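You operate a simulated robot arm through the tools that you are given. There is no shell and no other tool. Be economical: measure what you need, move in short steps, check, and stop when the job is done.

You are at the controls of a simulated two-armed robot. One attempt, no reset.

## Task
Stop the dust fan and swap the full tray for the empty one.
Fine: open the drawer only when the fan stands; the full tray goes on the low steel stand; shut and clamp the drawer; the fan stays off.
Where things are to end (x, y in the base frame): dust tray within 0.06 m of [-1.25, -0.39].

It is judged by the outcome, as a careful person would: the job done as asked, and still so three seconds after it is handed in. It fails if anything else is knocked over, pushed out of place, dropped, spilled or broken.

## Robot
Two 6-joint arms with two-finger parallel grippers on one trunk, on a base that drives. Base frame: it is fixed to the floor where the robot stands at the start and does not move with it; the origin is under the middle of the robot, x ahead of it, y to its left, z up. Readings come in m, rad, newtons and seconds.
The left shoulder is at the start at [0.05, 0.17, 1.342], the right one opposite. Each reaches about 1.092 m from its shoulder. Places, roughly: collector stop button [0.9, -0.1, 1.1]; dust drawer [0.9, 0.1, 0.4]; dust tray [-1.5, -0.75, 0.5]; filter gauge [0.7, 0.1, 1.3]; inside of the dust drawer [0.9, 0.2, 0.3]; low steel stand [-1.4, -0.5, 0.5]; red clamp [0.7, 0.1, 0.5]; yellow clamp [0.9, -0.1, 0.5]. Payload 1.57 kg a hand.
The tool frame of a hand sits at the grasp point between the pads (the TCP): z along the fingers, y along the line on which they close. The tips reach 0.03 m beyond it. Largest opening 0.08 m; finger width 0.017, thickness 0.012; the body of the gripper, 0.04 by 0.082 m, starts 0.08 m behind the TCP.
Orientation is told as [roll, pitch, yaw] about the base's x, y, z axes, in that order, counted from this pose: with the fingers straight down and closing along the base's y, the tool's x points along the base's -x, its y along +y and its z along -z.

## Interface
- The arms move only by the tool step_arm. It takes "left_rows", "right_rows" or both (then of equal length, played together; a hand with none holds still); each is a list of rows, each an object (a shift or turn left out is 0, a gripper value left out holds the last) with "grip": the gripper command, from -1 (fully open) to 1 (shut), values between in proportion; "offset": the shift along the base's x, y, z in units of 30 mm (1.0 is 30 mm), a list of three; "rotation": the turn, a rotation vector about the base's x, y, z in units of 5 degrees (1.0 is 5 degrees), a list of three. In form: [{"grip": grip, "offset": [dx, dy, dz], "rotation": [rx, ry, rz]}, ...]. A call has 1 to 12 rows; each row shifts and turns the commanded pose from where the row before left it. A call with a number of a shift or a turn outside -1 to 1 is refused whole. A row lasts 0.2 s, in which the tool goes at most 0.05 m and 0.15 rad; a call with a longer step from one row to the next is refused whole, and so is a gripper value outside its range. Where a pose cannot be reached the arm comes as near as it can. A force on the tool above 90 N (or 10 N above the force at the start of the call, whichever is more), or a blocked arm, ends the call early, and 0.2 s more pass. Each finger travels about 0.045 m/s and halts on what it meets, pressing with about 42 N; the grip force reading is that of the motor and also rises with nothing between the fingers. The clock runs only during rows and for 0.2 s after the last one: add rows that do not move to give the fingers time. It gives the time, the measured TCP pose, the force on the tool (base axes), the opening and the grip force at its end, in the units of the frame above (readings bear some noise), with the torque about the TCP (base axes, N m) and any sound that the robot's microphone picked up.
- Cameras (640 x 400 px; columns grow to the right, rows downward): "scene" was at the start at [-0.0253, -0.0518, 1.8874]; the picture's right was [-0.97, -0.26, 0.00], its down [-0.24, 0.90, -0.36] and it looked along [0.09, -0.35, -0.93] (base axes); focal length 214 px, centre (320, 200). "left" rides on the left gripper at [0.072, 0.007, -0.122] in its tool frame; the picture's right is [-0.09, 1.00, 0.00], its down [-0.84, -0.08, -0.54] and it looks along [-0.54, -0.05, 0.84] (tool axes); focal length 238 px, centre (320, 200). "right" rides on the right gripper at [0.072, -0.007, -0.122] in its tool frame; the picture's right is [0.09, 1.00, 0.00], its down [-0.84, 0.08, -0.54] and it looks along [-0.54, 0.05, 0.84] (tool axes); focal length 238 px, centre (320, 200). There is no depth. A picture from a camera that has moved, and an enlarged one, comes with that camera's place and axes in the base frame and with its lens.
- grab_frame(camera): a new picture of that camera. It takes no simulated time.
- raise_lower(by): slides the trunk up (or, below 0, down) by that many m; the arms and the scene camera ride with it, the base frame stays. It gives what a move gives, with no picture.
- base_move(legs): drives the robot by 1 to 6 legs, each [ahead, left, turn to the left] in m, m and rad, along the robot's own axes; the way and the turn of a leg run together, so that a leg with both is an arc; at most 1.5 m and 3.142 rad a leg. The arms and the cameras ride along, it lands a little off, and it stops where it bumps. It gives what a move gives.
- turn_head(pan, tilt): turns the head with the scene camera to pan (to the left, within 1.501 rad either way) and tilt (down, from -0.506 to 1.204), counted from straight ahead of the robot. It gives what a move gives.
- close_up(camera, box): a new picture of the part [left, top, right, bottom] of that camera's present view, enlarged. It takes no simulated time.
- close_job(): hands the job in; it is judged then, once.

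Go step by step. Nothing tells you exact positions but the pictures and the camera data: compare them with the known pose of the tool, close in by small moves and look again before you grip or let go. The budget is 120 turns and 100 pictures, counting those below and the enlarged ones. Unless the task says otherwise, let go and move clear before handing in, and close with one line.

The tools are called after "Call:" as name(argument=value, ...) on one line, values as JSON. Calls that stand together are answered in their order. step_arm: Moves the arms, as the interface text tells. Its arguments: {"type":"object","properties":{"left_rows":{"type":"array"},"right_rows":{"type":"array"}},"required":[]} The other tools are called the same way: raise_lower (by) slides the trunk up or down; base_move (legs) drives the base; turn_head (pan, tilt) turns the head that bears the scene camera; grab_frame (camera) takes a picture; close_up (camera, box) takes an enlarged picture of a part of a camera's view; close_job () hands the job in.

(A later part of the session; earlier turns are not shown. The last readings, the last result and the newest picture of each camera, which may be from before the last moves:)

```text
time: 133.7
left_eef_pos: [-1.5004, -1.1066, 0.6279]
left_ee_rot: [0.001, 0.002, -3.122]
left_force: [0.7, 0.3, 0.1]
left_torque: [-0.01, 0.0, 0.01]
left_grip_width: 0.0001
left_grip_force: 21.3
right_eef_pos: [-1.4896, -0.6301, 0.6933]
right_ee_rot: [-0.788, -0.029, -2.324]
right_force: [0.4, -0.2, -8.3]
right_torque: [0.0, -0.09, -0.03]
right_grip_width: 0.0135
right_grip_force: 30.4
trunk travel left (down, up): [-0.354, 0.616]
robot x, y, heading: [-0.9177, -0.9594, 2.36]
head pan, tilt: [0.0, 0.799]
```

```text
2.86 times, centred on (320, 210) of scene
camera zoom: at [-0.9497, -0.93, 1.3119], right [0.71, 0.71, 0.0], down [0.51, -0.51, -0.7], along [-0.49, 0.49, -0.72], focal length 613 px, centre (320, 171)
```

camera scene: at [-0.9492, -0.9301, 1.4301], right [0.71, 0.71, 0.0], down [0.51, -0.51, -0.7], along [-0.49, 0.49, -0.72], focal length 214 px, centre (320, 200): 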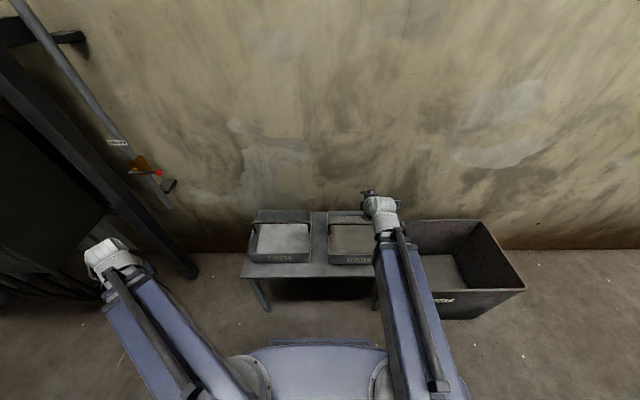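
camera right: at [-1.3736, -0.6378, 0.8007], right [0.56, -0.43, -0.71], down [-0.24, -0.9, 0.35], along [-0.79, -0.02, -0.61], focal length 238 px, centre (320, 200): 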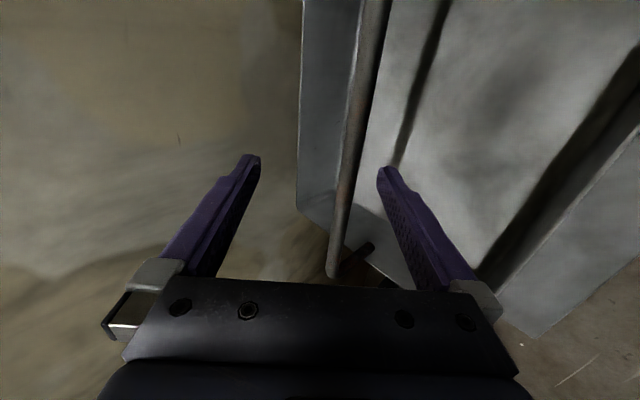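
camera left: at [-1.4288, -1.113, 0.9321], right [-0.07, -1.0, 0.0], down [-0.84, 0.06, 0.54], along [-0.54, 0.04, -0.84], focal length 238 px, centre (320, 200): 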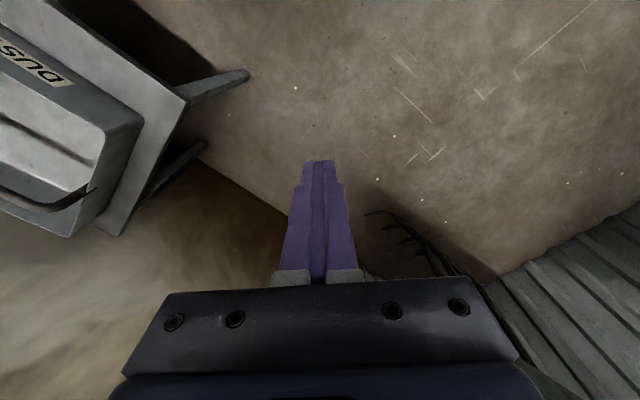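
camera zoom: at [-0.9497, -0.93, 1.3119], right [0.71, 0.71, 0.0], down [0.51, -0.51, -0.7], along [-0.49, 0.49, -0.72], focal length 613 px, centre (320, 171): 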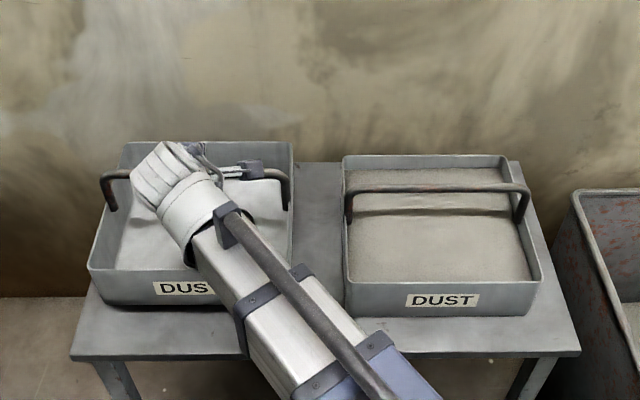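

The empty tray is held level at 8 N. I'll lift it well clear and bring it back in front of the right shoulder.

Call:
raise_lower(by=0.21)

Call:
step_arm(right_rows=[{"offset": [0.92, 0.82, 0]}, {"offset": [0.92, 0.82, 0]}, {"offset": [0.92, 0.82, 0]}, {"offset": [0.92, 0.82, 0]}, {"offset": [0.92, 0.82, 0]}, {"offset": [0.92, 0.82, 0]}, {"offset": [0.92, 0.82, 0]}, {"offset": [0.92, 0.82, 0]}, {"offset": [0.92, 0.82, 0]}, {}])

Call:
base_move(legs=[[0.03, -0.571, 0]])

Call:
grab_frame(camera="scene")

```text
time: 136.0
left_eef_pos: [-1.5003, -1.1075, 0.8377]
left_ee_rot: [0.001, 0.003, -3.124]
left_force: [-0.9, 0.2, 0.3]
left_torque: [-0.03, -0.07, 0.06]
left_grip_width: 0.0
left_grip_force: 21.4
right_eef_pos: [-1.4901, -0.6297, 0.9036]
right_ee_rot: [-0.787, -0.029, -2.324]
right_force: [0.5, 0.3, -8.5]
right_torque: [0.08, -0.09, 0.0]
right_grip_width: 0.0135
right_grip_force: 29.5
trunk travel left (down, up): [-0.564, 0.406]
robot x, y, heading: [-0.9192, -0.9645, 2.36]
head pan, tilt: [0.0, 0.799]
```

```text
time: 138.2
left_eef_pos: [-1.5008, -1.1062, 0.8389]
left_ee_rot: [0.0, 0.004, -3.123]
left_force: [0.0, -0.5, -0.1]
left_torque: [0.0, 0.02, -0.01]
left_grip_width: 0.0
left_grip_force: 21.9
right_eef_pos: [-1.241, -0.4084, 0.904]
right_ee_rot: [-0.79, -0.032, -2.324]
right_force: [0.4, 0.7, -8.1]
right_torque: [0.06, -0.06, -0.01]
right_grip_width: 0.0135
right_grip_force: 30.1
trunk travel left (down, up): [-0.564, 0.406]
robot x, y, heading: [-0.923, -0.9648, 2.355]
head pan, tilt: [0.0, 0.799]
```

```text
time: 141.5
left_eef_pos: [-1.1161, -0.6802, 0.8401]
left_ee_rot: [0.0, 0.004, -3.12]
left_force: [0.1, -0.8, -0.1]
left_torque: [-0.03, 0.0, 0.03]
left_grip_width: 0.0001
left_grip_force: 20.9
right_eef_pos: [-0.8602, 0.0193, 0.9033]
right_ee_rot: [-0.79, -0.03, -2.323]
right_force: [0.4, 1.1, -8.6]
right_torque: [0.04, -0.12, -0.03]
right_grip_width: 0.0136
right_grip_force: 30.6
trunk travel left (down, up): [-0.564, 0.406]
robot x, y, heading: [-0.5401, -0.5347, 2.364]
head pan, tilt: [0.0, 0.799]
```

```text
16 pictures are left
camera scene: at [-0.5669, -0.5018, 1.5221], right [0.7, 0.71, 0.0], down [0.51, -0.51, -0.7], along [-0.5, 0.49, -0.72], focal length 214 px, centre (320, 200)
```

scene: 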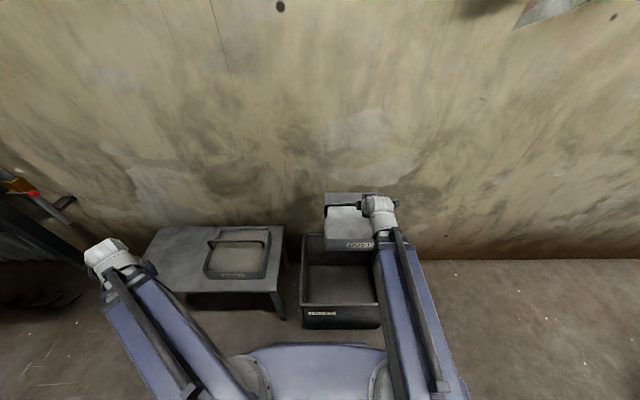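

The full tray sits squarely on the stand. I'll return both arms to the travelling pose and reverse my route.

Call:
step_arm(left_rows=[{"offset": [0.2, 0.95, 0]}, {"offset": [0.2, 0.95, 0]}, {"offset": [0.2, 0.95, 0]}, {"offset": [0.2, 0.95, 0]}, {"offset": [0.2, 0.95, 0]}, {"offset": [0.2, 0.95, 0]}, {"offset": [0.2, 0.95, 0]}, {"offset": [0.2, 0.95, 0]}, {"offset": [0.2, 0.95, 0]}, {"offset": [0.2, 0.95, 0]}, {"offset": [0.2, 0.95, 0]}, {"offset": [0.2, 0.95, 0]}], right_rows=[{"offset": [-0.05, -0.21, 0], "rotation": [0, 0, 0.9]}, {"offset": [-0.05, -0.21, 0], "rotation": [0, 0, 0.9]}, {"offset": [-0.05, -0.21, 0], "rotation": [0, 0, 0.9]}, {"offset": [-0.05, -0.21, 0], "rotation": [0, 0, 0.9]}, {"offset": [-0.05, -0.21, 0], "rotation": [0, 0, 0.9]}, {"offset": [-0.05, -0.21, 0], "rotation": [0, 0, 0.9]}, {"offset": [-0.05, -0.21, 0], "rotation": [0, 0, 0.9]}, {"offset": [-0.05, -0.21, 0], "rotation": [0, 0, 0.9]}, {"offset": [-0.05, -0.21, 0], "rotation": [0, 0, 0.9]}, {"rotation": [0, 0, 0.9]}, {}, {}])

Call:
base_move(legs=[[0.02, -0.69, 0]])

```text
time: 144.1
left_eef_pos: [-1.0492, -0.3385, 0.839]
left_ee_rot: [-0.001, 0.003, -3.122]
left_force: [0.8, -0.3, -0.1]
left_torque: [-0.02, -0.04, -0.02]
left_grip_width: 0.0
left_grip_force: 21.3
left hand out of reach, approached as far as the arm can: row 4
right_eef_pos: [-0.8735, -0.0366, 0.9031]
right_ee_rot: [-0.79, -0.029, -1.536]
right_force: [-0.1, -0.8, -8.0]
right_torque: [0.12, -0.02, 0.01]
right_grip_width: 0.0138
right_grip_force: 30.0
trunk travel left (down, up): [-0.564, 0.406]
robot x, y, heading: [-0.5398, -0.5315, 2.365]
head pan, tilt: [0.0, 0.799]
```

```text
time: 147.9
left_eef_pos: [-0.5752, 0.1679, 0.8374]
left_ee_rot: [-0.001, 0.004, -3.126]
left_force: [-0.1, -0.6, 0.0]
left_torque: [-0.03, 0.07, -0.01]
left_grip_width: 0.0001
left_grip_force: 21.4
right_eef_pos: [-0.3975, 0.4662, 0.9035]
right_ee_rot: [-0.789, -0.03, -1.541]
right_force: [0.1, -0.1, -8.7]
right_torque: [0.09, -0.01, 0.01]
right_grip_width: 0.0137
right_grip_force: 30.4
trunk travel left (down, up): [-0.564, 0.406]
robot x, y, heading: [-0.068, -0.0325, 2.358]
head pan, tilt: [0.0, 0.799]
```

I'm back at the turning spot. I'll lower to carrying height and reverse the turn in two stages.

Call:
raise_lower(by=-0.12)

Call:
base_move(legs=[[0.06, 0.0, -1.459], [-0.18, 0.085, -0.899]])

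Call:
grab_frame(camera="scene")

```text
time: 149.4
left_eef_pos: [-0.5745, 0.1663, 0.7187]
left_ee_rot: [-0.002, 0.003, -3.126]
left_force: [0.1, -0.4, -0.1]
left_torque: [0.0, 0.0, 0.05]
left_grip_width: 0.0
left_grip_force: 21.5
right_eef_pos: [-0.3974, 0.4665, 0.7837]
right_ee_rot: [-0.788, -0.028, -1.541]
right_force: [-0.8, -0.2, -7.2]
right_torque: [0.09, -0.01, 0.01]
right_grip_width: 0.0134
right_grip_force: 30.3
trunk travel left (down, up): [-0.444, 0.526]
robot x, y, heading: [-0.0666, -0.033, 2.351]
head pan, tilt: [0.0, 0.799]
```

```text
time: 155.6
left_eef_pos: [0.2381, 0.2473, 0.718]
left_ee_rot: [0.0, 0.004, 0.812]
left_force: [-0.2, 0.3, 0.0]
left_torque: [0.0, 0.01, 0.0]
left_grip_width: 0.0002
left_grip_force: 21.4
right_eef_pos: [0.3271, -0.088, 0.7837]
right_ee_rot: [-0.788, -0.028, 2.398]
right_force: [0.2, -0.1, -7.9]
right_torque: [-0.1, -0.03, 0.0]
right_grip_width: 0.0136
right_grip_force: 30.3
trunk travel left (down, up): [-0.444, 0.526]
robot x, y, heading: [-0.2631, 0.0198, 0.008]
head pan, tilt: [0.0, 0.799]
```

```text
15 pictures are left
camera scene: at [-0.2193, 0.0237, 1.4021], right [0.01, -1.0, 0.0], down [-0.72, -0.01, -0.7], along [0.7, 0.01, -0.72], focal length 214 px, centre (320, 200)
```

scene: 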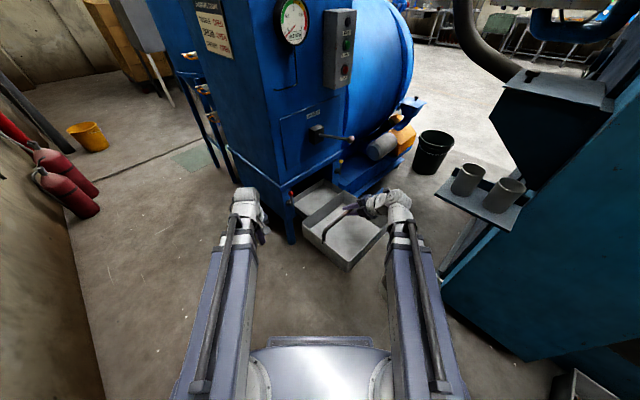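

Same spot as before, with the drawer still open. I'll drive forward and extend the empty tray over the drawer along the path it came out.

Call:
base_move(legs=[[0.08, 0.0, -0.006]])

Call:
step_arm(right_rows=[{"offset": [0.85, -0.09, 0]}, {"offset": [0.85, -0.09, 0]}, {"offset": [0.85, -0.09, 0]}, {"offset": [0.85, -0.09, 0]}, {"offset": [0.85, -0.09, 0]}, {"offset": [0.85, -0.09, 0]}, {"offset": [0.85, -0.09, 0]}, {"offset": [0.85, -0.09, 0]}, {}])

```text
time: 156.7
left_eef_pos: [0.3201, 0.2449, 0.7192]
left_ee_rot: [0.003, 0.003, 0.807]
left_force: [0.6, -0.3, 0.6]
left_torque: [0.0, 0.0, -0.02]
left_grip_width: 0.0
left_grip_force: 21.8
right_eef_pos: [0.4082, -0.0906, 0.7824]
right_ee_rot: [-0.791, -0.03, 2.392]
right_force: [-0.2, 0.0, -8.8]
right_torque: [-0.09, -0.02, 0.01]
right_grip_width: 0.0135
right_grip_force: 30.2
trunk travel left (down, up): [-0.444, 0.526]
robot x, y, heading: [-0.1771, 0.0257, 0.009]
head pan, tilt: [0.0, 0.799]
```

```text
time: 158.7
left_eef_pos: [0.3205, 0.2446, 0.7189]
left_ee_rot: [0.001, 0.002, 0.806]
left_force: [-0.7, 0.2, -0.2]
left_torque: [0.02, -0.01, 0.03]
left_grip_width: 0.0
left_grip_force: 21.4
right_eef_pos: [0.6122, -0.1121, 0.7836]
right_ee_rot: [-0.79, -0.03, 2.392]
right_force: [0.4, 0.6, -8.4]
right_torque: [-0.1, -0.07, -0.02]
right_grip_width: 0.0136
right_grip_force: 30.2
trunk travel left (down, up): [-0.444, 0.526]
robot x, y, heading: [-0.1824, 0.0205, 0.003]
head pan, tilt: [0.0, 0.799]
```

I'll place it over the drawer and check the edges before lowering in.

Call:
step_arm(right_rows=[{"offset": [0.63, 0.08, 0]}, {"offset": [0.63, 0.08, 0]}, {}])

Call:
turn_head(pan=0.0, tilt=0.75)

Call:
close_up(camera="scene", box=[260, 120, 420, 240])

```text
time: 159.5
left_eef_pos: [0.3205, 0.2449, 0.7194]
left_ee_rot: [0.0, 0.005, 0.807]
left_force: [-0.3, 0.1, -1.0]
left_torque: [-0.01, 0.01, 0.0]
left_grip_width: 0.0
left_grip_force: 20.9
right_eef_pos: [0.6493, -0.1071, 0.7831]
right_ee_rot: [-0.787, -0.03, 2.391]
right_force: [-0.4, -0.1, -7.4]
right_torque: [-0.1, -0.06, -0.01]
right_grip_width: 0.0137
right_grip_force: 30.1
trunk travel left (down, up): [-0.444, 0.526]
robot x, y, heading: [-0.1781, 0.0225, 0.009]
head pan, tilt: [0.0, 0.799]
```

```text
time: 160.1
left_eef_pos: [0.3221, 0.2448, 0.7184]
left_ee_rot: [-0.001, 0.004, 0.808]
left_force: [-0.1, 0.2, -0.4]
left_torque: [0.0, 0.02, 0.02]
left_grip_width: 0.0
left_grip_force: 20.9
right_eef_pos: [0.6486, -0.1073, 0.7825]
right_ee_rot: [-0.788, -0.03, 2.39]
right_force: [-0.6, 0.9, -8.4]
right_torque: [-0.12, -0.07, 0.0]
right_grip_width: 0.0137
right_grip_force: 29.9
trunk travel left (down, up): [-0.444, 0.526]
robot x, y, heading: [-0.1796, 0.0211, 0.009]
head pan, tilt: [0.0, 0.75]
```

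```text
3.33 times, centred on (340, 180) of scene
camera zoom: at [-0.1358, 0.024, 1.406], right [0.0, -1.0, 0.0], down [-0.68, 0.0, -0.73], along [0.73, 0.0, -0.68], focal length 715 px, centre (253, 267)
```

zoom: 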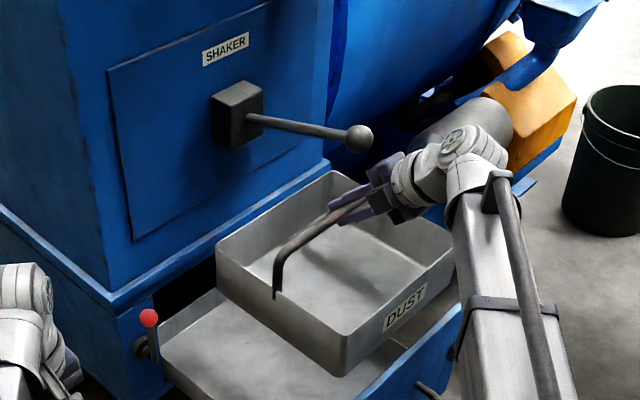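

It is about 6 mm left of where the full tray hung, so I'll correct that, lower behind the front panel and shift inward.

Call:
step_arm(right_rows=[{"offset": [0.15, -0.15, 0]}, {}])

Call:
raise_lower(by=-0.083)

Call:
step_arm(right_rows=[{"offset": [0.4, 0.42, 0]}, {"offset": [0.35, 0.37, 0]}, {}])

Call:
raise_lower(by=-0.085)

Call:
close_up(camera="scene", box=[270, 110, 430, 230])

```text
time: 160.7
left_eef_pos: [0.3211, 0.2448, 0.719]
left_ee_rot: [0.001, 0.004, 0.808]
left_force: [0.6, 0.3, -0.9]
left_torque: [-0.03, -0.01, -0.01]
left_grip_width: 0.0
left_grip_force: 21.8
right_eef_pos: [0.6536, -0.1116, 0.7833]
right_ee_rot: [-0.789, -0.028, 2.389]
right_force: [0.4, -0.3, -7.5]
right_torque: [-0.08, -0.05, 0.02]
right_grip_width: 0.0136
right_grip_force: 30.2
trunk travel left (down, up): [-0.444, 0.526]
robot x, y, heading: [-0.1802, 0.0192, 0.005]
head pan, tilt: [0.0, 0.75]
```

```text
time: 161.9
left_eef_pos: [0.3198, 0.2454, 0.6358]
left_ee_rot: [0.0, 0.002, 0.805]
left_force: [-0.3, 0.0, 0.2]
left_torque: [-0.01, -0.02, 0.02]
left_grip_width: 0.0
left_grip_force: 21.6
right_eef_pos: [0.654, -0.1126, 0.7005]
right_ee_rot: [-0.788, -0.03, 2.391]
right_force: [-0.8, -0.3, -8.1]
right_torque: [-0.09, -0.09, 0.01]
right_grip_width: 0.0137
right_grip_force: 30.7
trunk travel left (down, up): [-0.361, 0.609]
robot x, y, heading: [-0.1778, 0.0234, 0.009]
head pan, tilt: [0.0, 0.75]
```

```text
time: 162.7
left_eef_pos: [0.3208, 0.2445, 0.6356]
left_ee_rot: [-0.001, 0.003, 0.806]
left_force: [0.0, -0.2, 0.4]
left_torque: [0.02, 0.02, 0.01]
left_grip_width: 0.0001
left_grip_force: 21.1
right_eef_pos: [0.6754, -0.0875, 0.6992]
right_ee_rot: [-0.79, -0.029, 2.393]
right_force: [-0.1, 0.3, -7.9]
right_torque: [-0.07, -0.01, 0.01]
right_grip_width: 0.0138
right_grip_force: 30.0
trunk travel left (down, up): [-0.361, 0.609]
robot x, y, heading: [-0.1769, 0.0206, 0.006]
head pan, tilt: [0.0, 0.75]
```

```text
time: 163.9
left_eef_pos: [0.3206, 0.2452, 0.5503]
left_ee_rot: [-0.002, 0.004, 0.806]
left_force: [0.4, -0.1, 0.3]
left_torque: [0.02, 0.0, 0.01]
left_grip_width: 0.0
left_grip_force: 21.0
right_eef_pos: [0.6767, -0.0878, 0.6144]
right_ee_rot: [-0.79, -0.03, 2.391]
right_force: [-0.5, 0.6, -8.0]
right_torque: [-0.1, -0.02, 0.03]
right_grip_width: 0.0134
right_grip_force: 30.4
trunk travel left (down, up): [-0.276, 0.694]
robot x, y, heading: [-0.1791, 0.0239, 0.003]
head pan, tilt: [0.0, 0.75]
```

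```text
3.33 times, centred on (350, 170) of scene
camera zoom: at [-0.1359, 0.0241, 1.2381], right [0.0, -1.0, 0.0], down [-0.68, 0.0, -0.73], along [0.73, 0.0, -0.68], focal length 715 px, centre (220, 300)
```

zoom: 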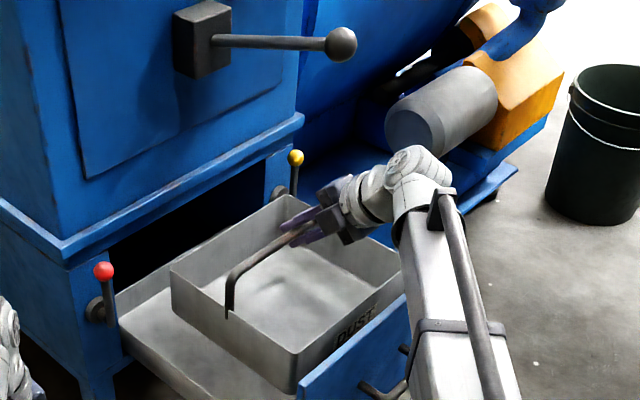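

The tray matches where the full one hung at this height. I'll lower the rest and feel for contact.

Call:
raise_lower(by=-0.125)

Call:
raise_lower(by=-0.013)

Call:
close_up(camera="scene", box=[270, 110, 430, 230])

```text
time: 165.4
left_eef_pos: [0.3201, 0.2453, 0.4253]
left_ee_rot: [0.0, 0.003, 0.806]
left_force: [0.2, 0.0, 0.0]
left_torque: [-0.01, 0.01, 0.01]
left_grip_width: 0.0001
left_grip_force: 21.5
right_eef_pos: [0.6767, -0.0881, 0.4907]
right_ee_rot: [-0.79, -0.03, 2.393]
right_force: [0.6, 0.1, -7.5]
right_torque: [-0.08, -0.08, 0.0]
right_grip_width: 0.0137
right_grip_force: 29.8
trunk travel left (down, up): [-0.151, 0.819]
robot x, y, heading: [-0.1768, 0.0204, 0.008]
head pan, tilt: [0.0, 0.75]
```

```text
time: 166.1
left_eef_pos: [0.3201, 0.2458, 0.4161]
left_ee_rot: [-0.003, 0.002, 0.807]
left_force: [0.3, -0.4, 0.4]
left_torque: [0.01, 0.01, 0.02]
left_grip_width: 0.0001
left_grip_force: 21.3
right_eef_pos: [0.6758, -0.0866, 0.4835]
right_ee_rot: [-0.8, -0.026, 2.387]
right_force: [8.8, 0.1, 48.1]
right_torque: [0.12, -0.26, -0.06]
right_grip_width: 0.0137
right_grip_force: 30.2
trunk travel left (down, up): [-0.138, 0.832]
robot x, y, heading: [-0.1802, 0.0214, 0.002]
head pan, tilt: [0.0, 0.75]
```

```text
3.33 times, centred on (350, 170) of scene
camera zoom: at [-0.14, 0.0246, 1.1012], right [0.0, -1.0, 0.0], down [-0.68, 0.0, -0.73], along [0.73, 0.0, -0.68], focal length 715 px, centre (220, 300)
```

zoom: 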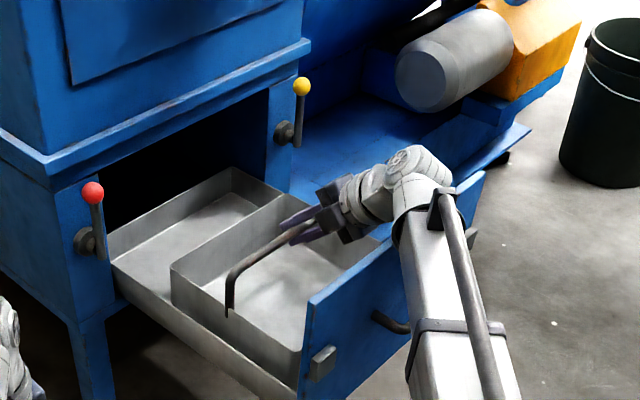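

The tray is seated in the drawer. I'll ease the load, release, back off, rise and check it.

Call:
raise_lower(by=0.006)

Call:
step_arm(right_rows=[{"grip": -1}, {}, {}, {}, {}, {"offset": [-0.45, -0.48, 0]}, {}])

Call:
raise_lower(by=0.19)

Call:
step_arm(right_rows=[{"offset": [-0.8, -0.02, 0]}, {"offset": [-0.8, -0.05, 0]}, {"offset": [-0.8, -0.1, 0]}, {"offset": [-0.8, -0.1, 0]}, {"offset": [-0.8, -0.1, 0]}, {"offset": [-0.8, -0.15, 0]}, {"offset": [-0.8, -0.2, 0]}, {"offset": [-0.8, -0.2, 0]}, {"offset": [-0.8, -0.2, 0]}, {"offset": [-0.8, -0.2, 0]}, {"offset": [-0.6, -0.3, 0]}, {"offset": [-0.4, -0.3, 0]}])

Call:
grab_frame(camera="scene")

```text
time: 166.6
left_eef_pos: [0.3195, 0.2458, 0.4182]
left_ee_rot: [0.0, 0.002, 0.807]
left_force: [0.5, -0.9, -0.6]
left_torque: [0.0, 0.0, -0.03]
left_grip_width: 0.0
left_grip_force: 21.5
right_eef_pos: [0.6746, -0.088, 0.4839]
right_ee_rot: [-0.786, -0.029, 2.394]
right_force: [2.4, 1.6, 3.6]
right_torque: [0.04, 0.08, 0.22]
right_grip_width: 0.0137
right_grip_force: 29.7
trunk travel left (down, up): [-0.144, 0.826]
robot x, y, heading: [-0.1852, 0.0207, 0.008]
head pan, tilt: [0.0, 0.75]
```

```text
time: 168.2
left_eef_pos: [0.3201, 0.2453, 0.4193]
left_ee_rot: [0.0, 0.003, 0.808]
left_force: [0.6, -0.7, 0.3]
left_torque: [-0.04, -0.01, 0.0]
left_grip_width: 0.0
left_grip_force: 21.4
right_eef_pos: [0.6634, -0.1021, 0.4854]
right_ee_rot: [-0.79, -0.027, 2.39]
right_force: [-0.3, 0.0, -0.2]
right_torque: [-0.01, -0.04, 0.0]
right_grip_width: 0.0802
right_grip_force: 0.0
trunk travel left (down, up): [-0.144, 0.826]
robot x, y, heading: [-0.1789, 0.0253, 0.004]
head pan, tilt: [0.0, 0.75]
```

```text
time: 170.3
left_eef_pos: [0.3187, 0.2455, 0.6093]
left_ee_rot: [0.0, 0.004, 0.806]
left_force: [-0.2, 0.8, 0.2]
left_torque: [0.01, -0.02, -0.03]
left_grip_width: 0.0
left_grip_force: 21.2
right_eef_pos: [0.6641, -0.1018, 0.6737]
right_ee_rot: [-0.789, -0.031, 2.39]
right_force: [-0.6, 0.2, -0.1]
right_torque: [0.01, -0.04, 0.03]
right_grip_width: 0.08
right_grip_force: 0.0
trunk travel left (down, up): [-0.334, 0.636]
robot x, y, heading: [-0.1825, 0.0192, 0.007]
head pan, tilt: [0.0, 0.75]
```

```text
time: 172.9
left_eef_pos: [0.3206, 0.2449, 0.6094]
left_ee_rot: [0.001, 0.003, 0.807]
left_force: [-0.7, -0.2, 0.8]
left_torque: [0.01, 0.0, 0.03]
left_grip_width: 0.0001
left_grip_force: 21.3
right_eef_pos: [0.3925, -0.1603, 0.6744]
right_ee_rot: [-0.788, -0.029, 2.391]
right_force: [0.0, -0.3, 0.9]
right_torque: [0.01, -0.01, 0.03]
right_grip_width: 0.0799
right_grip_force: 0.0
trunk travel left (down, up): [-0.334, 0.636]
robot x, y, heading: [-0.1797, 0.0232, 0.006]
head pan, tilt: [0.0, 0.75]
```

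```text
11 pictures are left
camera scene: at [-0.1366, 0.0242, 1.2961], right [0.01, -1.0, 0.0], down [-0.68, 0.0, -0.73], along [0.73, 0.0, -0.68], focal length 214 px, centre (320, 200)
```

scene: 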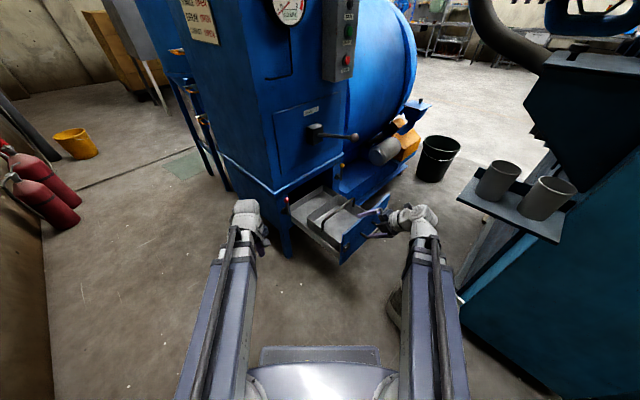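

The empty tray sits in the open drawer and the hand is clear. Next I'll shut the right hand, level it and lower it to push the drawer front just above its handle.

Call:
step_arm(right_rows=[{"grip": 1, "rotation": [0.53, -0.53, 0]}, {"rotation": [0.53, -0.53, 0]}, {"rotation": [0.53, -0.53, 0]}, {"rotation": [0.53, -0.53, 0]}, {"rotation": [0.53, -0.53, 0]}, {"rotation": [0.53, -0.53, 0]}, {"rotation": [0.53, -0.53, 0]}, {"rotation": [0.53, -0.53, 0]}, {}])

Call:
raise_lower(by=-0.245)

Call:
step_arm(right_rows=[{"offset": [0.7, -0.7, 0]}, {"offset": [0.7, -0.7, 0]}, {"offset": [0.7, -0.7, 0]}, {"offset": [0.7, -0.7, 0]}, {"offset": [0.7, -0.7, 0]}, {}])

Call:
close_up(camera="scene", box=[250, 110, 410, 230])

```text
time: 174.9
left_eef_pos: [0.3194, 0.246, 0.6082]
left_ee_rot: [0.002, 0.003, 0.807]
left_force: [-0.6, -0.2, 0.0]
left_torque: [0.01, 0.0, 0.0]
left_grip_width: 0.0
left_grip_force: 21.8
right_eef_pos: [0.3969, -0.1489, 0.7689]
right_ee_rot: [-1.3, -0.032, 2.392]
right_force: [-0.2, 0.1, -0.8]
right_torque: [0.03, -0.01, 0.01]
right_grip_width: 0.0
right_grip_force: 21.5
right hand out of reach, approached as far as the arm can: row 1, 2, 3, 4, 5, 6, 7, 8
trunk travel left (down, up): [-0.334, 0.636]
robot x, y, heading: [-0.1807, 0.0189, 0.008]
head pan, tilt: [0.0, 0.75]
```

```text
time: 177.4
left_eef_pos: [0.3208, 0.2454, 0.3638]
left_ee_rot: [-0.002, 0.004, 0.806]
left_force: [-1.3, -0.7, 0.2]
left_torque: [0.01, 0.0, 0.0]
left_grip_width: 0.0
left_grip_force: 21.6
right_eef_pos: [0.3959, -0.1501, 0.5252]
right_ee_rot: [-1.3, -0.034, 2.391]
right_force: [0.1, 0.3, 0.5]
right_torque: [0.0, 0.01, 0.0]
right_grip_width: 0.0
right_grip_force: 21.2
trunk travel left (down, up): [-0.089, 0.881]
robot x, y, heading: [-0.1814, 0.0226, 0.004]
head pan, tilt: [0.0, 0.75]
```

```text
time: 178.8
left_eef_pos: [0.3191, 0.2457, 0.3641]
left_ee_rot: [0.001, 0.003, 0.807]
left_force: [0.5, -0.1, 0.6]
left_torque: [0.02, 0.03, 0.03]
left_grip_width: 0.0001
left_grip_force: 21.1
right_eef_pos: [0.5083, -0.2416, 0.5235]
right_ee_rot: [-1.293, -0.052, 2.384]
right_force: [0.4, -0.2, -0.1]
right_torque: [-0.01, -0.02, -0.03]
right_grip_width: 0.0
right_grip_force: 21.4
right hand out of reach, approached as far as the arm can: row 3, 4, 5
trunk travel left (down, up): [-0.089, 0.881]
robot x, y, heading: [-0.1816, 0.022, 0.003]
head pan, tilt: [0.0, 0.75]
```

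```text
3.33 times, centred on (330, 170) of scene
camera zoom: at [-0.1366, 0.0241, 1.0511], right [0.0, -1.0, 0.0], down [-0.68, 0.0, -0.73], along [0.73, 0.0, -0.68], focal length 715 px, centre (287, 300)
```

zoom: 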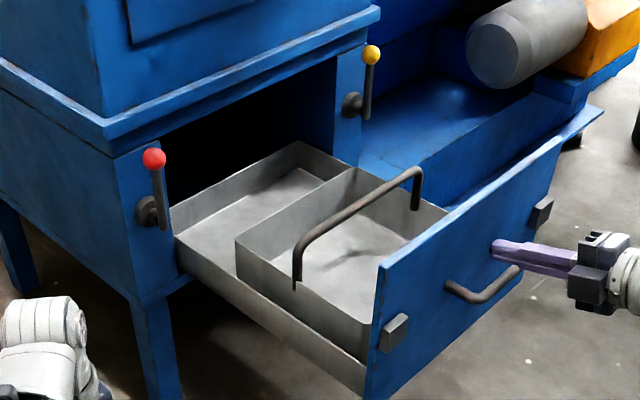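

The fingertips face the panel just above the handle. I'll push the drawer in along its line.

Call:
step_arm(right_rows=[{"offset": [0.55, 0.55, 0]}, {"offset": [0.55, 0.55, 0]}, {"offset": [0.55, 0.55, 0]}, {"offset": [0.55, 0.55, 0]}, {"offset": [0.55, 0.55, 0]}, {"offset": [0.55, 0.55, 0]}, {"offset": [0.55, 0.55, 0]}, {"offset": [0.55, 0.55, 0]}, {"offset": [0.55, 0.55, 0]}, {"offset": [0.55, 0.55, 0]}, {"offset": [0.55, 0.55, 0]}, {"offset": [0.55, 0.55, 0]}])

Call:
close_up(camera="scene", box=[250, 90, 410, 210])

```text
time: 181.4
left_eef_pos: [0.3192, 0.2454, 0.3645]
left_ee_rot: [0.001, 0.004, 0.806]
left_force: [-0.2, -0.2, 0.1]
left_torque: [-0.02, -0.05, -0.01]
left_grip_width: 0.0
left_grip_force: 21.3
right_eef_pos: [0.7076, -0.0427, 0.5245]
right_ee_rot: [-1.297, -0.033, 2.39]
right_force: [-0.1, -0.6, 0.3]
right_torque: [0.01, -0.03, -0.03]
right_grip_width: 0.0003
right_grip_force: 21.1
trunk travel left (down, up): [-0.089, 0.881]
robot x, y, heading: [-0.1805, 0.0192, 0.008]
head pan, tilt: [0.0, 0.75]
```

```text
3.33 times, centred on (330, 150) of scene
camera zoom: at [-0.1365, 0.0241, 1.0511], right [0.0, -1.0, 0.0], down [-0.68, 0.0, -0.73], along [0.73, 0.0, -0.68], focal length 715 px, centre (287, 367)
```

zoom: 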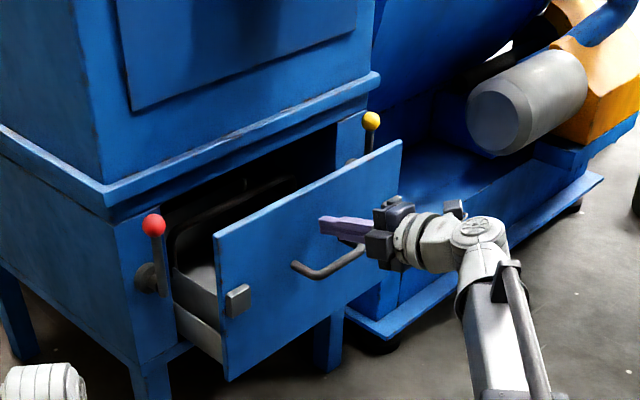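

The drawer is closing smoothly. I'll push the rest gently until it seats.

Call:
step_arm(right_rows=[{"offset": [0.42, 0.42, 0]}, {"offset": [0.42, 0.42, 0]}, {"offset": [0.42, 0.42, 0]}, {"offset": [0.42, 0.42, 0]}, {"offset": [0.3, 0.3, 0]}, {"offset": [0.25, 0.25, 0]}, {"offset": [0.25, 0.25, 0]}, {"offset": [0.2, 0.2, 0]}, {"offset": [0.2, 0.2, 0]}])

Call:
close_up(camera="scene", box=[250, 90, 410, 210])

```text
time: 183.4
left_eef_pos: [0.3187, 0.2432, 0.3644]
left_ee_rot: [0.001, 0.002, 0.804]
left_force: [-0.9, 0.5, 0.5]
left_torque: [0.04, 0.0, 0.0]
left_grip_width: 0.0001
left_grip_force: 21.4
right_eef_pos: [0.7875, 0.0371, 0.525]
right_ee_rot: [-1.295, -0.031, 2.391]
right_force: [-54.4, -31.6, -7.6]
right_torque: [-0.12, 0.07, 0.32]
right_grip_width: 0.0
right_grip_force: 20.9
trunk travel left (down, up): [-0.089, 0.881]
robot x, y, heading: [-0.1822, 0.0214, 0.009]
head pan, tilt: [0.0, 0.75]
```

```text
3.33 times, centred on (330, 150) of scene
camera zoom: at [-0.1387, 0.0225, 1.051], right [0.0, -1.0, 0.0], down [-0.68, 0.0, -0.73], along [0.73, 0.0, -0.68], focal length 715 px, centre (287, 367)
```

zoom: 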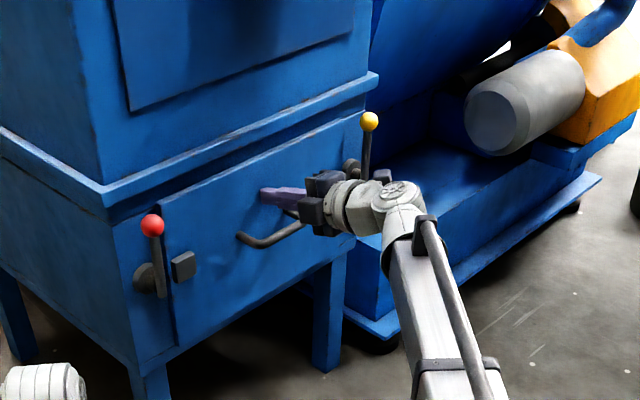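

The drawer is shut. I'll back off, move the base closer for reach and line up outside the yellow lever.

Call:
step_arm(right_rows=[{"offset": [-0.7, -0.7, 0]}, {"offset": [-0.7, -0.7, 0]}, {"offset": [-0.7, -0.7, 0]}, {"offset": [-0.7, -0.7, 0]}, {"offset": [-0.7, -0.7, 0]}, {"offset": [-0.7, -0.7, 0]}, {"offset": [-0.5, -0.5, 0]}, {}])

Call:
base_move(legs=[[0.12, 0, -0.008]])

Call:
raise_lower(by=0.023)

Call:
step_arm(right_rows=[{"offset": [0.7, -0.7, 0]}, {"offset": [0.7, -0.7, 0]}, {"offset": [0.7, -0.7, 0]}, {"offset": [0.7, -0.7, 0]}, {"offset": [0.7, -0.7, 0]}, {"offset": [0.5, -0.5, 0]}, {}])

Call:
close_up(camera="scene", box=[260, 90, 420, 210])

```text
time: 185.2
left_eef_pos: [0.3195, 0.245, 0.3632]
left_ee_rot: [-0.001, 0.003, 0.809]
left_force: [-0.6, 0.2, 0.5]
left_torque: [0.02, 0.03, -0.01]
left_grip_width: 0.0
left_grip_force: 21.1
right_eef_pos: [0.651, -0.0996, 0.5242]
right_ee_rot: [-1.297, -0.035, 2.389]
right_force: [0.5, 0.5, 0.0]
right_torque: [0.01, 0.01, -0.01]
right_grip_width: 0.0001
right_grip_force: 21.1
trunk travel left (down, up): [-0.089, 0.881]
robot x, y, heading: [-0.1776, 0.0228, 0.006]
head pan, tilt: [0.0, 0.75]
```

```text
time: 186.5
left_eef_pos: [0.4408, 0.2411, 0.3638]
left_ee_rot: [0.0, 0.003, 0.799]
left_force: [0.3, 0.0, 0.8]
left_torque: [0.03, 0.02, -0.04]
left_grip_width: 0.0
left_grip_force: 21.1
right_eef_pos: [0.7697, -0.1051, 0.5244]
right_ee_rot: [-1.298, -0.034, 2.384]
right_force: [0.5, -0.3, 0.1]
right_torque: [0.01, -0.01, 0.0]
right_grip_width: 0.0
right_grip_force: 21.1
trunk travel left (down, up): [-0.089, 0.881]
robot x, y, heading: [-0.058, 0.0191, -0.002]
head pan, tilt: [0.0, 0.75]
```

```text
time: 187.2
left_eef_pos: [0.4413, 0.2427, 0.3871]
left_ee_rot: [0.0, 0.002, 0.799]
left_force: [0.5, 0.7, 0.5]
left_torque: [0.01, 0.01, 0.01]
left_grip_width: 0.0
left_grip_force: 21.8
right_eef_pos: [0.7707, -0.1046, 0.5482]
right_ee_rot: [-1.298, -0.035, 2.384]
right_force: [0.0, 0.3, 0.8]
right_torque: [-0.02, 0.0, 0.02]
right_grip_width: 0.0001
right_grip_force: 21.1
trunk travel left (down, up): [-0.112, 0.858]
robot x, y, heading: [-0.0584, 0.0188, -0.006]
head pan, tilt: [0.0, 0.75]
```

```text
time: 188.8
left_eef_pos: [0.4414, 0.2422, 0.3867]
left_ee_rot: [0.0, 0.003, 0.8]
left_force: [0.6, -0.6, -0.3]
left_torque: [0.03, 0.03, -0.03]
left_grip_width: 0.0002
left_grip_force: 22.0
right_eef_pos: [0.8914, -0.2248, 0.5477]
right_ee_rot: [-1.299, -0.033, 2.384]
right_force: [0.1, 0.1, 0.5]
right_torque: [0.0, -0.02, 0.0]
right_grip_width: 0.0
right_grip_force: 21.5
trunk travel left (down, up): [-0.112, 0.858]
robot x, y, heading: [-0.0614, 0.0212, -0.001]
head pan, tilt: [0.0, 0.75]
```

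```text
3.33 times, centred on (340, 150) of scene
camera zoom: at [-0.0167, 0.0239, 1.0741], right [0.0, -1.0, 0.0], down [-0.68, 0.0, -0.73], along [0.73, 0.0, -0.68], focal length 715 px, centre (253, 367)
```

zoom: 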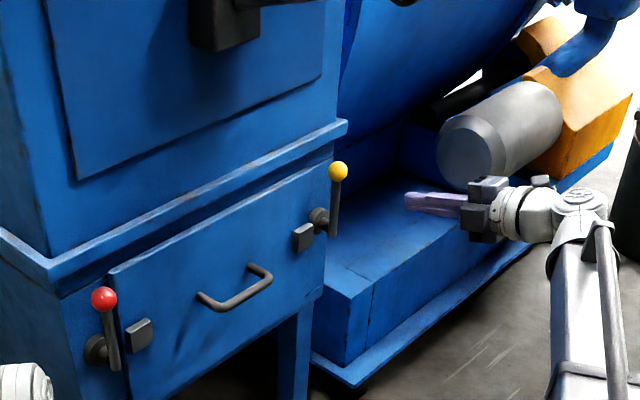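

The fingertip is outside the yellow lever at the right height. I'll move in beside it, sweep it inward and press it down with the trunk.

Call:
step_arm(right_rows=[{"offset": [0.75, 0.75, 0]}, {"offset": [0.75, 0.75, 0]}, {"offset": [0.7, 0.7, 0]}, {}, {"offset": [-0.4, 0.4, 0]}, {"offset": [-0.4, 0.4, 0]}, {"offset": [-0.35, 0.35, 0]}, {"offset": [-0.35, 0.35, 0]}, {"offset": [-0.35, 0.35, 0]}, {"offset": [-0.35, 0.35, 0]}, {}])

Call:
close_up(camera="scene", box=[260, 90, 420, 210])

```text
time: 191.2
left_eef_pos: [0.4414, 0.2416, 0.3868]
left_ee_rot: [0.001, 0.004, 0.8]
left_force: [0.2, 0.4, -1.2]
left_torque: [-0.01, 0.0, 0.05]
left_grip_width: 0.0
left_grip_force: 21.3
right_eef_pos: [0.8891, -0.0917, 0.5482]
right_ee_rot: [-1.3, -0.035, 2.384]
right_force: [0.4, 0.2, 0.3]
right_torque: [-0.01, 0.02, 0.05]
right_grip_width: 0.0001
right_grip_force: 20.9
trunk travel left (down, up): [-0.112, 0.858]
robot x, y, heading: [-0.0604, 0.0218, -0.004]
head pan, tilt: [0.0, 0.75]
```

```text
3.33 times, centred on (340, 150) of scene
camera zoom: at [-0.0167, 0.024, 1.0742], right [0.0, -1.0, 0.0], down [-0.68, 0.0, -0.73], along [0.73, 0.0, -0.68], focal length 715 px, centre (253, 367)
```

zoom: 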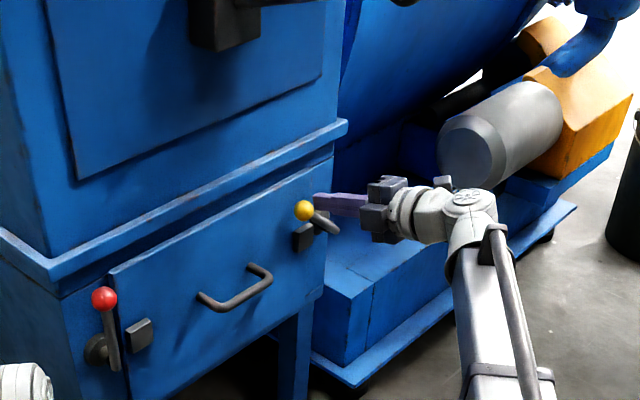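

The yellow lever is over about halfway. I'll press it down with the trunk.

Call:
raise_lower(by=-0.052)

Call:
close_up(camera="scene", box=[260, 90, 420, 210])

```text
time: 192.1
left_eef_pos: [0.443, 0.2426, 0.3351]
left_ee_rot: [-0.001, 0.004, 0.8]
left_force: [0.1, 1.0, 0.5]
left_torque: [0.03, -0.01, -0.02]
left_grip_width: 0.0001
left_grip_force: 21.0
right_eef_pos: [0.8914, -0.0928, 0.4959]
right_ee_rot: [-1.298, -0.034, 2.384]
right_force: [0.1, 0.5, 0.0]
right_torque: [0.02, -0.03, -0.03]
right_grip_width: 0.0
right_grip_force: 21.2
trunk travel left (down, up): [-0.06, 0.91]
robot x, y, heading: [-0.0619, 0.0219, -0.008]
head pan, tilt: [0.0, 0.75]
```

```text
3.33 times, centred on (340, 150) of scene
camera zoom: at [-0.0167, 0.0239, 1.0221], right [0.0, -1.0, 0.0], down [-0.68, 0.0, -0.73], along [0.73, 0.0, -0.68], focal length 715 px, centre (253, 367)
```

zoom: 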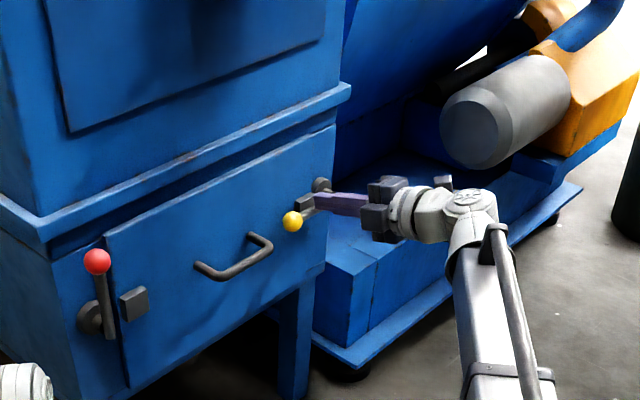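

Nearly flat. I'll press a little further and read the force.

Call:
raise_lower(by=-0.012)

```text
time: 192.7
left_eef_pos: [0.4414, 0.2412, 0.3235]
left_ee_rot: [-0.001, 0.001, 0.799]
left_force: [0.7, -0.5, -0.5]
left_torque: [-0.01, -0.04, -0.03]
left_grip_width: 0.0002
left_grip_force: 21.1
right_eef_pos: [0.8889, -0.0949, 0.4856]
right_ee_rot: [-1.3, -0.033, 2.382]
right_force: [-11.7, -9.8, 16.6]
right_torque: [0.2, -0.2, 0.0]
right_grip_width: 0.0001
right_grip_force: 22.0
trunk travel left (down, up): [-0.048, 0.922]
robot x, y, heading: [-0.0583, 0.0184, -0.0]
head pan, tilt: [0.0, 0.75]
```

The yellow lever is down on its stop with about 17 N. I'll rise, withdraw and cross over to the outer side of the red lever, moving the left hand out of the way.

Call:
raise_lower(by=0.0625)

Call:
step_arm(left_rows=[{"offset": [-0.4, 0.87, 0]}, {"offset": [-0.4, 0.87, 0]}, {"offset": [-0.4, 0.87, 0]}, {"offset": [-0.4, 0.87, 0]}, {"offset": [-0.4, 0.87, 0]}, {}, {}], right_rows=[{"offset": [-0.65, -0.65, 0]}, {"offset": [-0.65, -0.65, 0]}, {"offset": [-0.65, -0.65, 0]}, {}, {}, {}, {}])

Call:
step_arm(right_rows=[{"offset": [-0.85, 0.85, 0]}, {"offset": [-0.85, 0.85, 0]}, {"offset": [-0.85, 0.85, 0]}, {"offset": [-0.85, 0.85, 0]}, {"offset": [-0.85, 0.85, 0]}, {"offset": [-0.85, 0.85, 0]}, {"offset": [-0.85, 0.85, 0]}, {"offset": [-0.85, 0.85, 0]}, {"offset": [-0.85, 0.85, 0]}, {"offset": [-0.85, 0.85, 0]}, {"offset": [-0.85, 0.85, 0]}, {"offset": [-0.5, 0.5, 0]}])

Call:
close_up(camera="scene", box=[220, 90, 380, 210])

```text
time: 193.7
left_eef_pos: [0.4405, 0.2416, 0.3853]
left_ee_rot: [0.0, 0.001, 0.8]
left_force: [0.1, -1.1, -0.3]
left_torque: [-0.01, 0.0, 0.01]
left_grip_width: 0.0
left_grip_force: 21.4
right_eef_pos: [0.8907, -0.0926, 0.5463]
right_ee_rot: [-1.299, -0.033, 2.383]
right_force: [0.9, -0.4, 1.6]
right_torque: [0.02, 0.03, -0.01]
right_grip_width: 0.0
right_grip_force: 21.1
trunk travel left (down, up): [-0.11, 0.86]
robot x, y, heading: [-0.0619, 0.0218, -0.002]
head pan, tilt: [0.0, 0.75]
```

```text
time: 195.3
left_eef_pos: [0.3818, 0.3719, 0.3868]
left_ee_rot: [0.001, 0.004, 0.799]
left_force: [-0.9, -0.3, 0.3]
left_torque: [-0.01, 0.03, 0.01]
left_grip_width: 0.0001
left_grip_force: 21.0
right_eef_pos: [0.8318, -0.1519, 0.5461]
right_ee_rot: [-1.298, -0.033, 2.385]
right_force: [0.6, -1.0, 0.0]
right_torque: [0.01, 0.01, 0.0]
right_grip_width: 0.0
right_grip_force: 21.4
trunk travel left (down, up): [-0.11, 0.86]
robot x, y, heading: [-0.0598, 0.0202, -0.002]
head pan, tilt: [0.0, 0.75]
```

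```text
time: 197.9
left_eef_pos: [0.3807, 0.3722, 0.3849]
left_ee_rot: [0.001, 0.003, 0.799]
left_force: [-1.0, 0.4, -0.2]
left_torque: [0.02, 0.0, -0.01]
left_grip_width: 0.0
left_grip_force: 21.0
right_eef_pos: [0.5359, 0.144, 0.5456]
right_ee_rot: [-1.3, -0.033, 2.381]
right_force: [-0.3, -0.4, -0.7]
right_torque: [-0.01, 0.02, 0.02]
right_grip_width: 0.0
right_grip_force: 21.2
trunk travel left (down, up): [-0.11, 0.86]
robot x, y, heading: [-0.0605, 0.021, -0.002]
head pan, tilt: [0.0, 0.75]
```

```text
3.33 times, centred on (300, 150) of scene
camera zoom: at [-0.0167, 0.0239, 1.0726], right [0.0, -1.0, 0.0], down [-0.68, 0.0, -0.73], along [0.73, 0.0, -0.68], focal length 715 px, centre (387, 367)
```

zoom: 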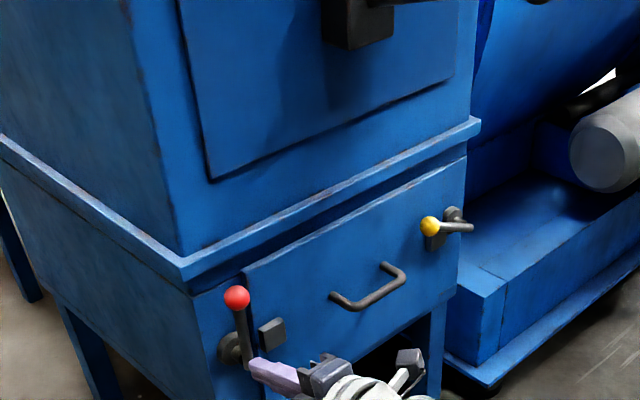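

The yellow lever was dragged up a little as I rose, so I'll redo it later and withdraw straight back that time. First the red one: move in outside it, sweep inward and press down.

Call:
step_arm(right_rows=[{"offset": [0.65, 0.65, 0]}, {"offset": [0.65, 0.65, 0]}, {"offset": [0.6, 0.6, 0]}, {}, {"offset": [0.37, -0.37, 0]}, {"offset": [0.37, -0.37, 0]}, {"offset": [0.37, -0.37, 0]}, {"offset": [0.37, -0.37, 0]}, {"offset": [0.37, -0.37, 0]}, {"offset": [0.35, -0.35, 0]}, {}])

Call:
raise_lower(by=-0.055)

Call:
raise_lower(by=-0.009)

```text
time: 200.3
left_eef_pos: [0.3819, 0.3734, 0.3847]
left_ee_rot: [0.0, 0.002, 0.799]
left_force: [0.8, -0.1, -0.4]
left_torque: [-0.01, -0.01, 0.03]
left_grip_width: 0.0001
left_grip_force: 21.3
right_eef_pos: [0.6595, 0.1349, 0.5454]
right_ee_rot: [-1.299, -0.031, 2.383]
right_force: [0.1, 0.0, 0.0]
right_torque: [0.0, -0.01, -0.05]
right_grip_width: 0.0001
right_grip_force: 20.5
trunk travel left (down, up): [-0.11, 0.86]
robot x, y, heading: [-0.0633, 0.0215, -0.005]
head pan, tilt: [0.0, 0.75]
```

```text
time: 201.3
left_eef_pos: [0.3811, 0.3725, 0.3304]
left_ee_rot: [0.0, 0.003, 0.799]
left_force: [0.8, -0.6, 2.0]
left_torque: [0.01, 0.02, 0.0]
left_grip_width: 0.0
left_grip_force: 21.3
right_eef_pos: [0.6591, 0.1333, 0.4934]
right_ee_rot: [-1.302, -0.033, 2.382]
right_force: [2.1, -1.6, 23.9]
right_torque: [0.29, -0.57, -0.06]
right_grip_width: 0.0
right_grip_force: 20.8
trunk travel left (down, up): [-0.055, 0.915]
robot x, y, heading: [-0.0583, 0.0212, -0.003]
head pan, tilt: [0.0, 0.75]
```

```text
time: 201.8
left_eef_pos: [0.3811, 0.3714, 0.3257]
left_ee_rot: [0.0, 0.001, 0.797]
left_force: [-0.9, 0.9, -0.2]
left_torque: [0.01, -0.02, 0.0]
left_grip_width: 0.0
left_grip_force: 21.0
right_eef_pos: [0.6586, 0.1336, 0.491]
right_ee_rot: [-1.323, -0.049, 2.372]
right_force: [-13.2, -4.9, 56.3]
right_torque: [0.84, -0.91, 0.03]
right_grip_width: 0.0003
right_grip_force: 21.4
trunk travel left (down, up): [-0.048, 0.922]
robot x, y, heading: [-0.0559, 0.0219, -0.003]
head pan, tilt: [0.0, 0.75]
stopped: the force on the tool passed its limit at 95 N (the readings are from after the stop); the commanded pose is now the measured one
```

It has met a firm stop. I'll unload slightly and look.

Call:
raise_lower(by=0.005)

Call:
close_up(camera="scene", box=[240, 120, 360, 200])

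```text
time: 202.3
left_eef_pos: [0.3809, 0.3711, 0.3278]
left_ee_rot: [0.0, 0.002, 0.799]
left_force: [0.0, -0.3, 0.3]
left_torque: [0.0, 0.02, -0.02]
left_grip_width: 0.0
left_grip_force: 21.0
right_eef_pos: [0.6584, 0.1331, 0.4928]
right_ee_rot: [-1.314, -0.043, 2.376]
right_force: [-23.9, -12.9, 15.4]
right_torque: [0.0, 0.05, 0.02]
right_grip_width: 0.0
right_grip_force: 21.2
trunk travel left (down, up): [-0.053, 0.917]
robot x, y, heading: [-0.0612, 0.0187, -0.004]
head pan, tilt: [0.0, 0.75]
```

```text
5.00 times, centred on (300, 160) of scene
camera zoom: at [-0.0187, 0.0232, 1.0148], right [0.0, -1.0, 0.0], down [-0.68, 0.0, -0.73], along [0.73, 0.0, -0.68], focal length 1072 px, centre (420, 400)
```

zoom: 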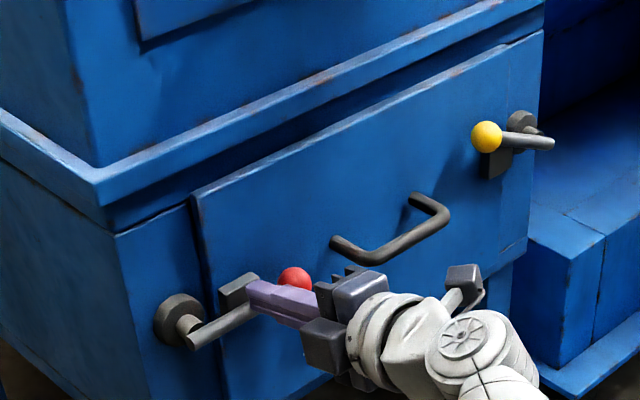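

The red lever is horizontal again, as it was at the start. I'll withdraw straight back, rise and cross to the yellow one.

Call:
step_arm(right_rows=[{"offset": [-0.6, -0.6, 0]}, {"offset": [-0.6, -0.6, 0]}, {"offset": [-0.6, -0.6, 0]}, {}])

Call:
raise_lower(by=0.067)

Call:
step_arm(right_rows=[{"offset": [0.85, -0.85, 0]}, {"offset": [0.85, -0.85, 0]}, {"offset": [0.85, -0.85, 0]}, {"offset": [0.85, -0.85, 0]}, {"offset": [0.85, -0.85, 0]}, {"offset": [0.85, -0.85, 0]}, {"offset": [0.85, -0.85, 0]}, {"offset": [0.85, -0.85, 0]}, {"offset": [0.85, -0.85, 0]}, {}])

```text
time: 203.3
left_eef_pos: [0.3818, 0.3733, 0.3274]
left_ee_rot: [0.001, 0.003, 0.799]
left_force: [0.0, -1.0, 0.0]
left_torque: [0.04, -0.04, 0.02]
left_grip_width: 0.0
left_grip_force: 21.0
right_eef_pos: [0.6074, 0.0802, 0.4928]
right_ee_rot: [-1.313, -0.045, 2.376]
right_force: [-0.3, -0.2, 0.6]
right_torque: [0.02, -0.01, 0.01]
right_grip_width: 0.0001
right_grip_force: 21.6
trunk travel left (down, up): [-0.053, 0.917]
robot x, y, heading: [-0.0618, 0.0201, -0.003]
head pan, tilt: [0.0, 0.75]
```

```text
time: 204.4
left_eef_pos: [0.3816, 0.3732, 0.3952]
left_ee_rot: [0.0, 0.003, 0.799]
left_force: [-0.7, -0.2, 0.5]
left_torque: [-0.02, 0.04, -0.01]
left_grip_width: 0.0
left_grip_force: 21.6
right_eef_pos: [0.6071, 0.0799, 0.5582]
right_ee_rot: [-1.312, -0.045, 2.375]
right_force: [0.5, 0.2, -0.3]
right_torque: [0.03, -0.04, -0.04]
right_grip_width: 0.0
right_grip_force: 21.2
trunk travel left (down, up): [-0.12, 0.85]
robot x, y, heading: [-0.0625, 0.0221, -0.006]
head pan, tilt: [0.0, 0.75]
```

```text
time: 206.6
left_eef_pos: [0.3828, 0.3722, 0.3962]
left_ee_rot: [-0.001, 0.004, 0.799]
left_force: [0.1, -0.1, 0.0]
left_torque: [-0.01, 0.01, 0.01]
left_grip_width: 0.0
left_grip_force: 21.0
right_eef_pos: [0.8353, -0.1495, 0.558]
right_ee_rot: [-1.314, -0.044, 2.374]
right_force: [0.3, -0.5, -0.2]
right_torque: [0.03, -0.01, -0.03]
right_grip_width: 0.0002
right_grip_force: 21.2
trunk travel left (down, up): [-0.12, 0.85]
robot x, y, heading: [-0.0604, 0.0213, -0.0]
head pan, tilt: [0.0, 0.75]
```

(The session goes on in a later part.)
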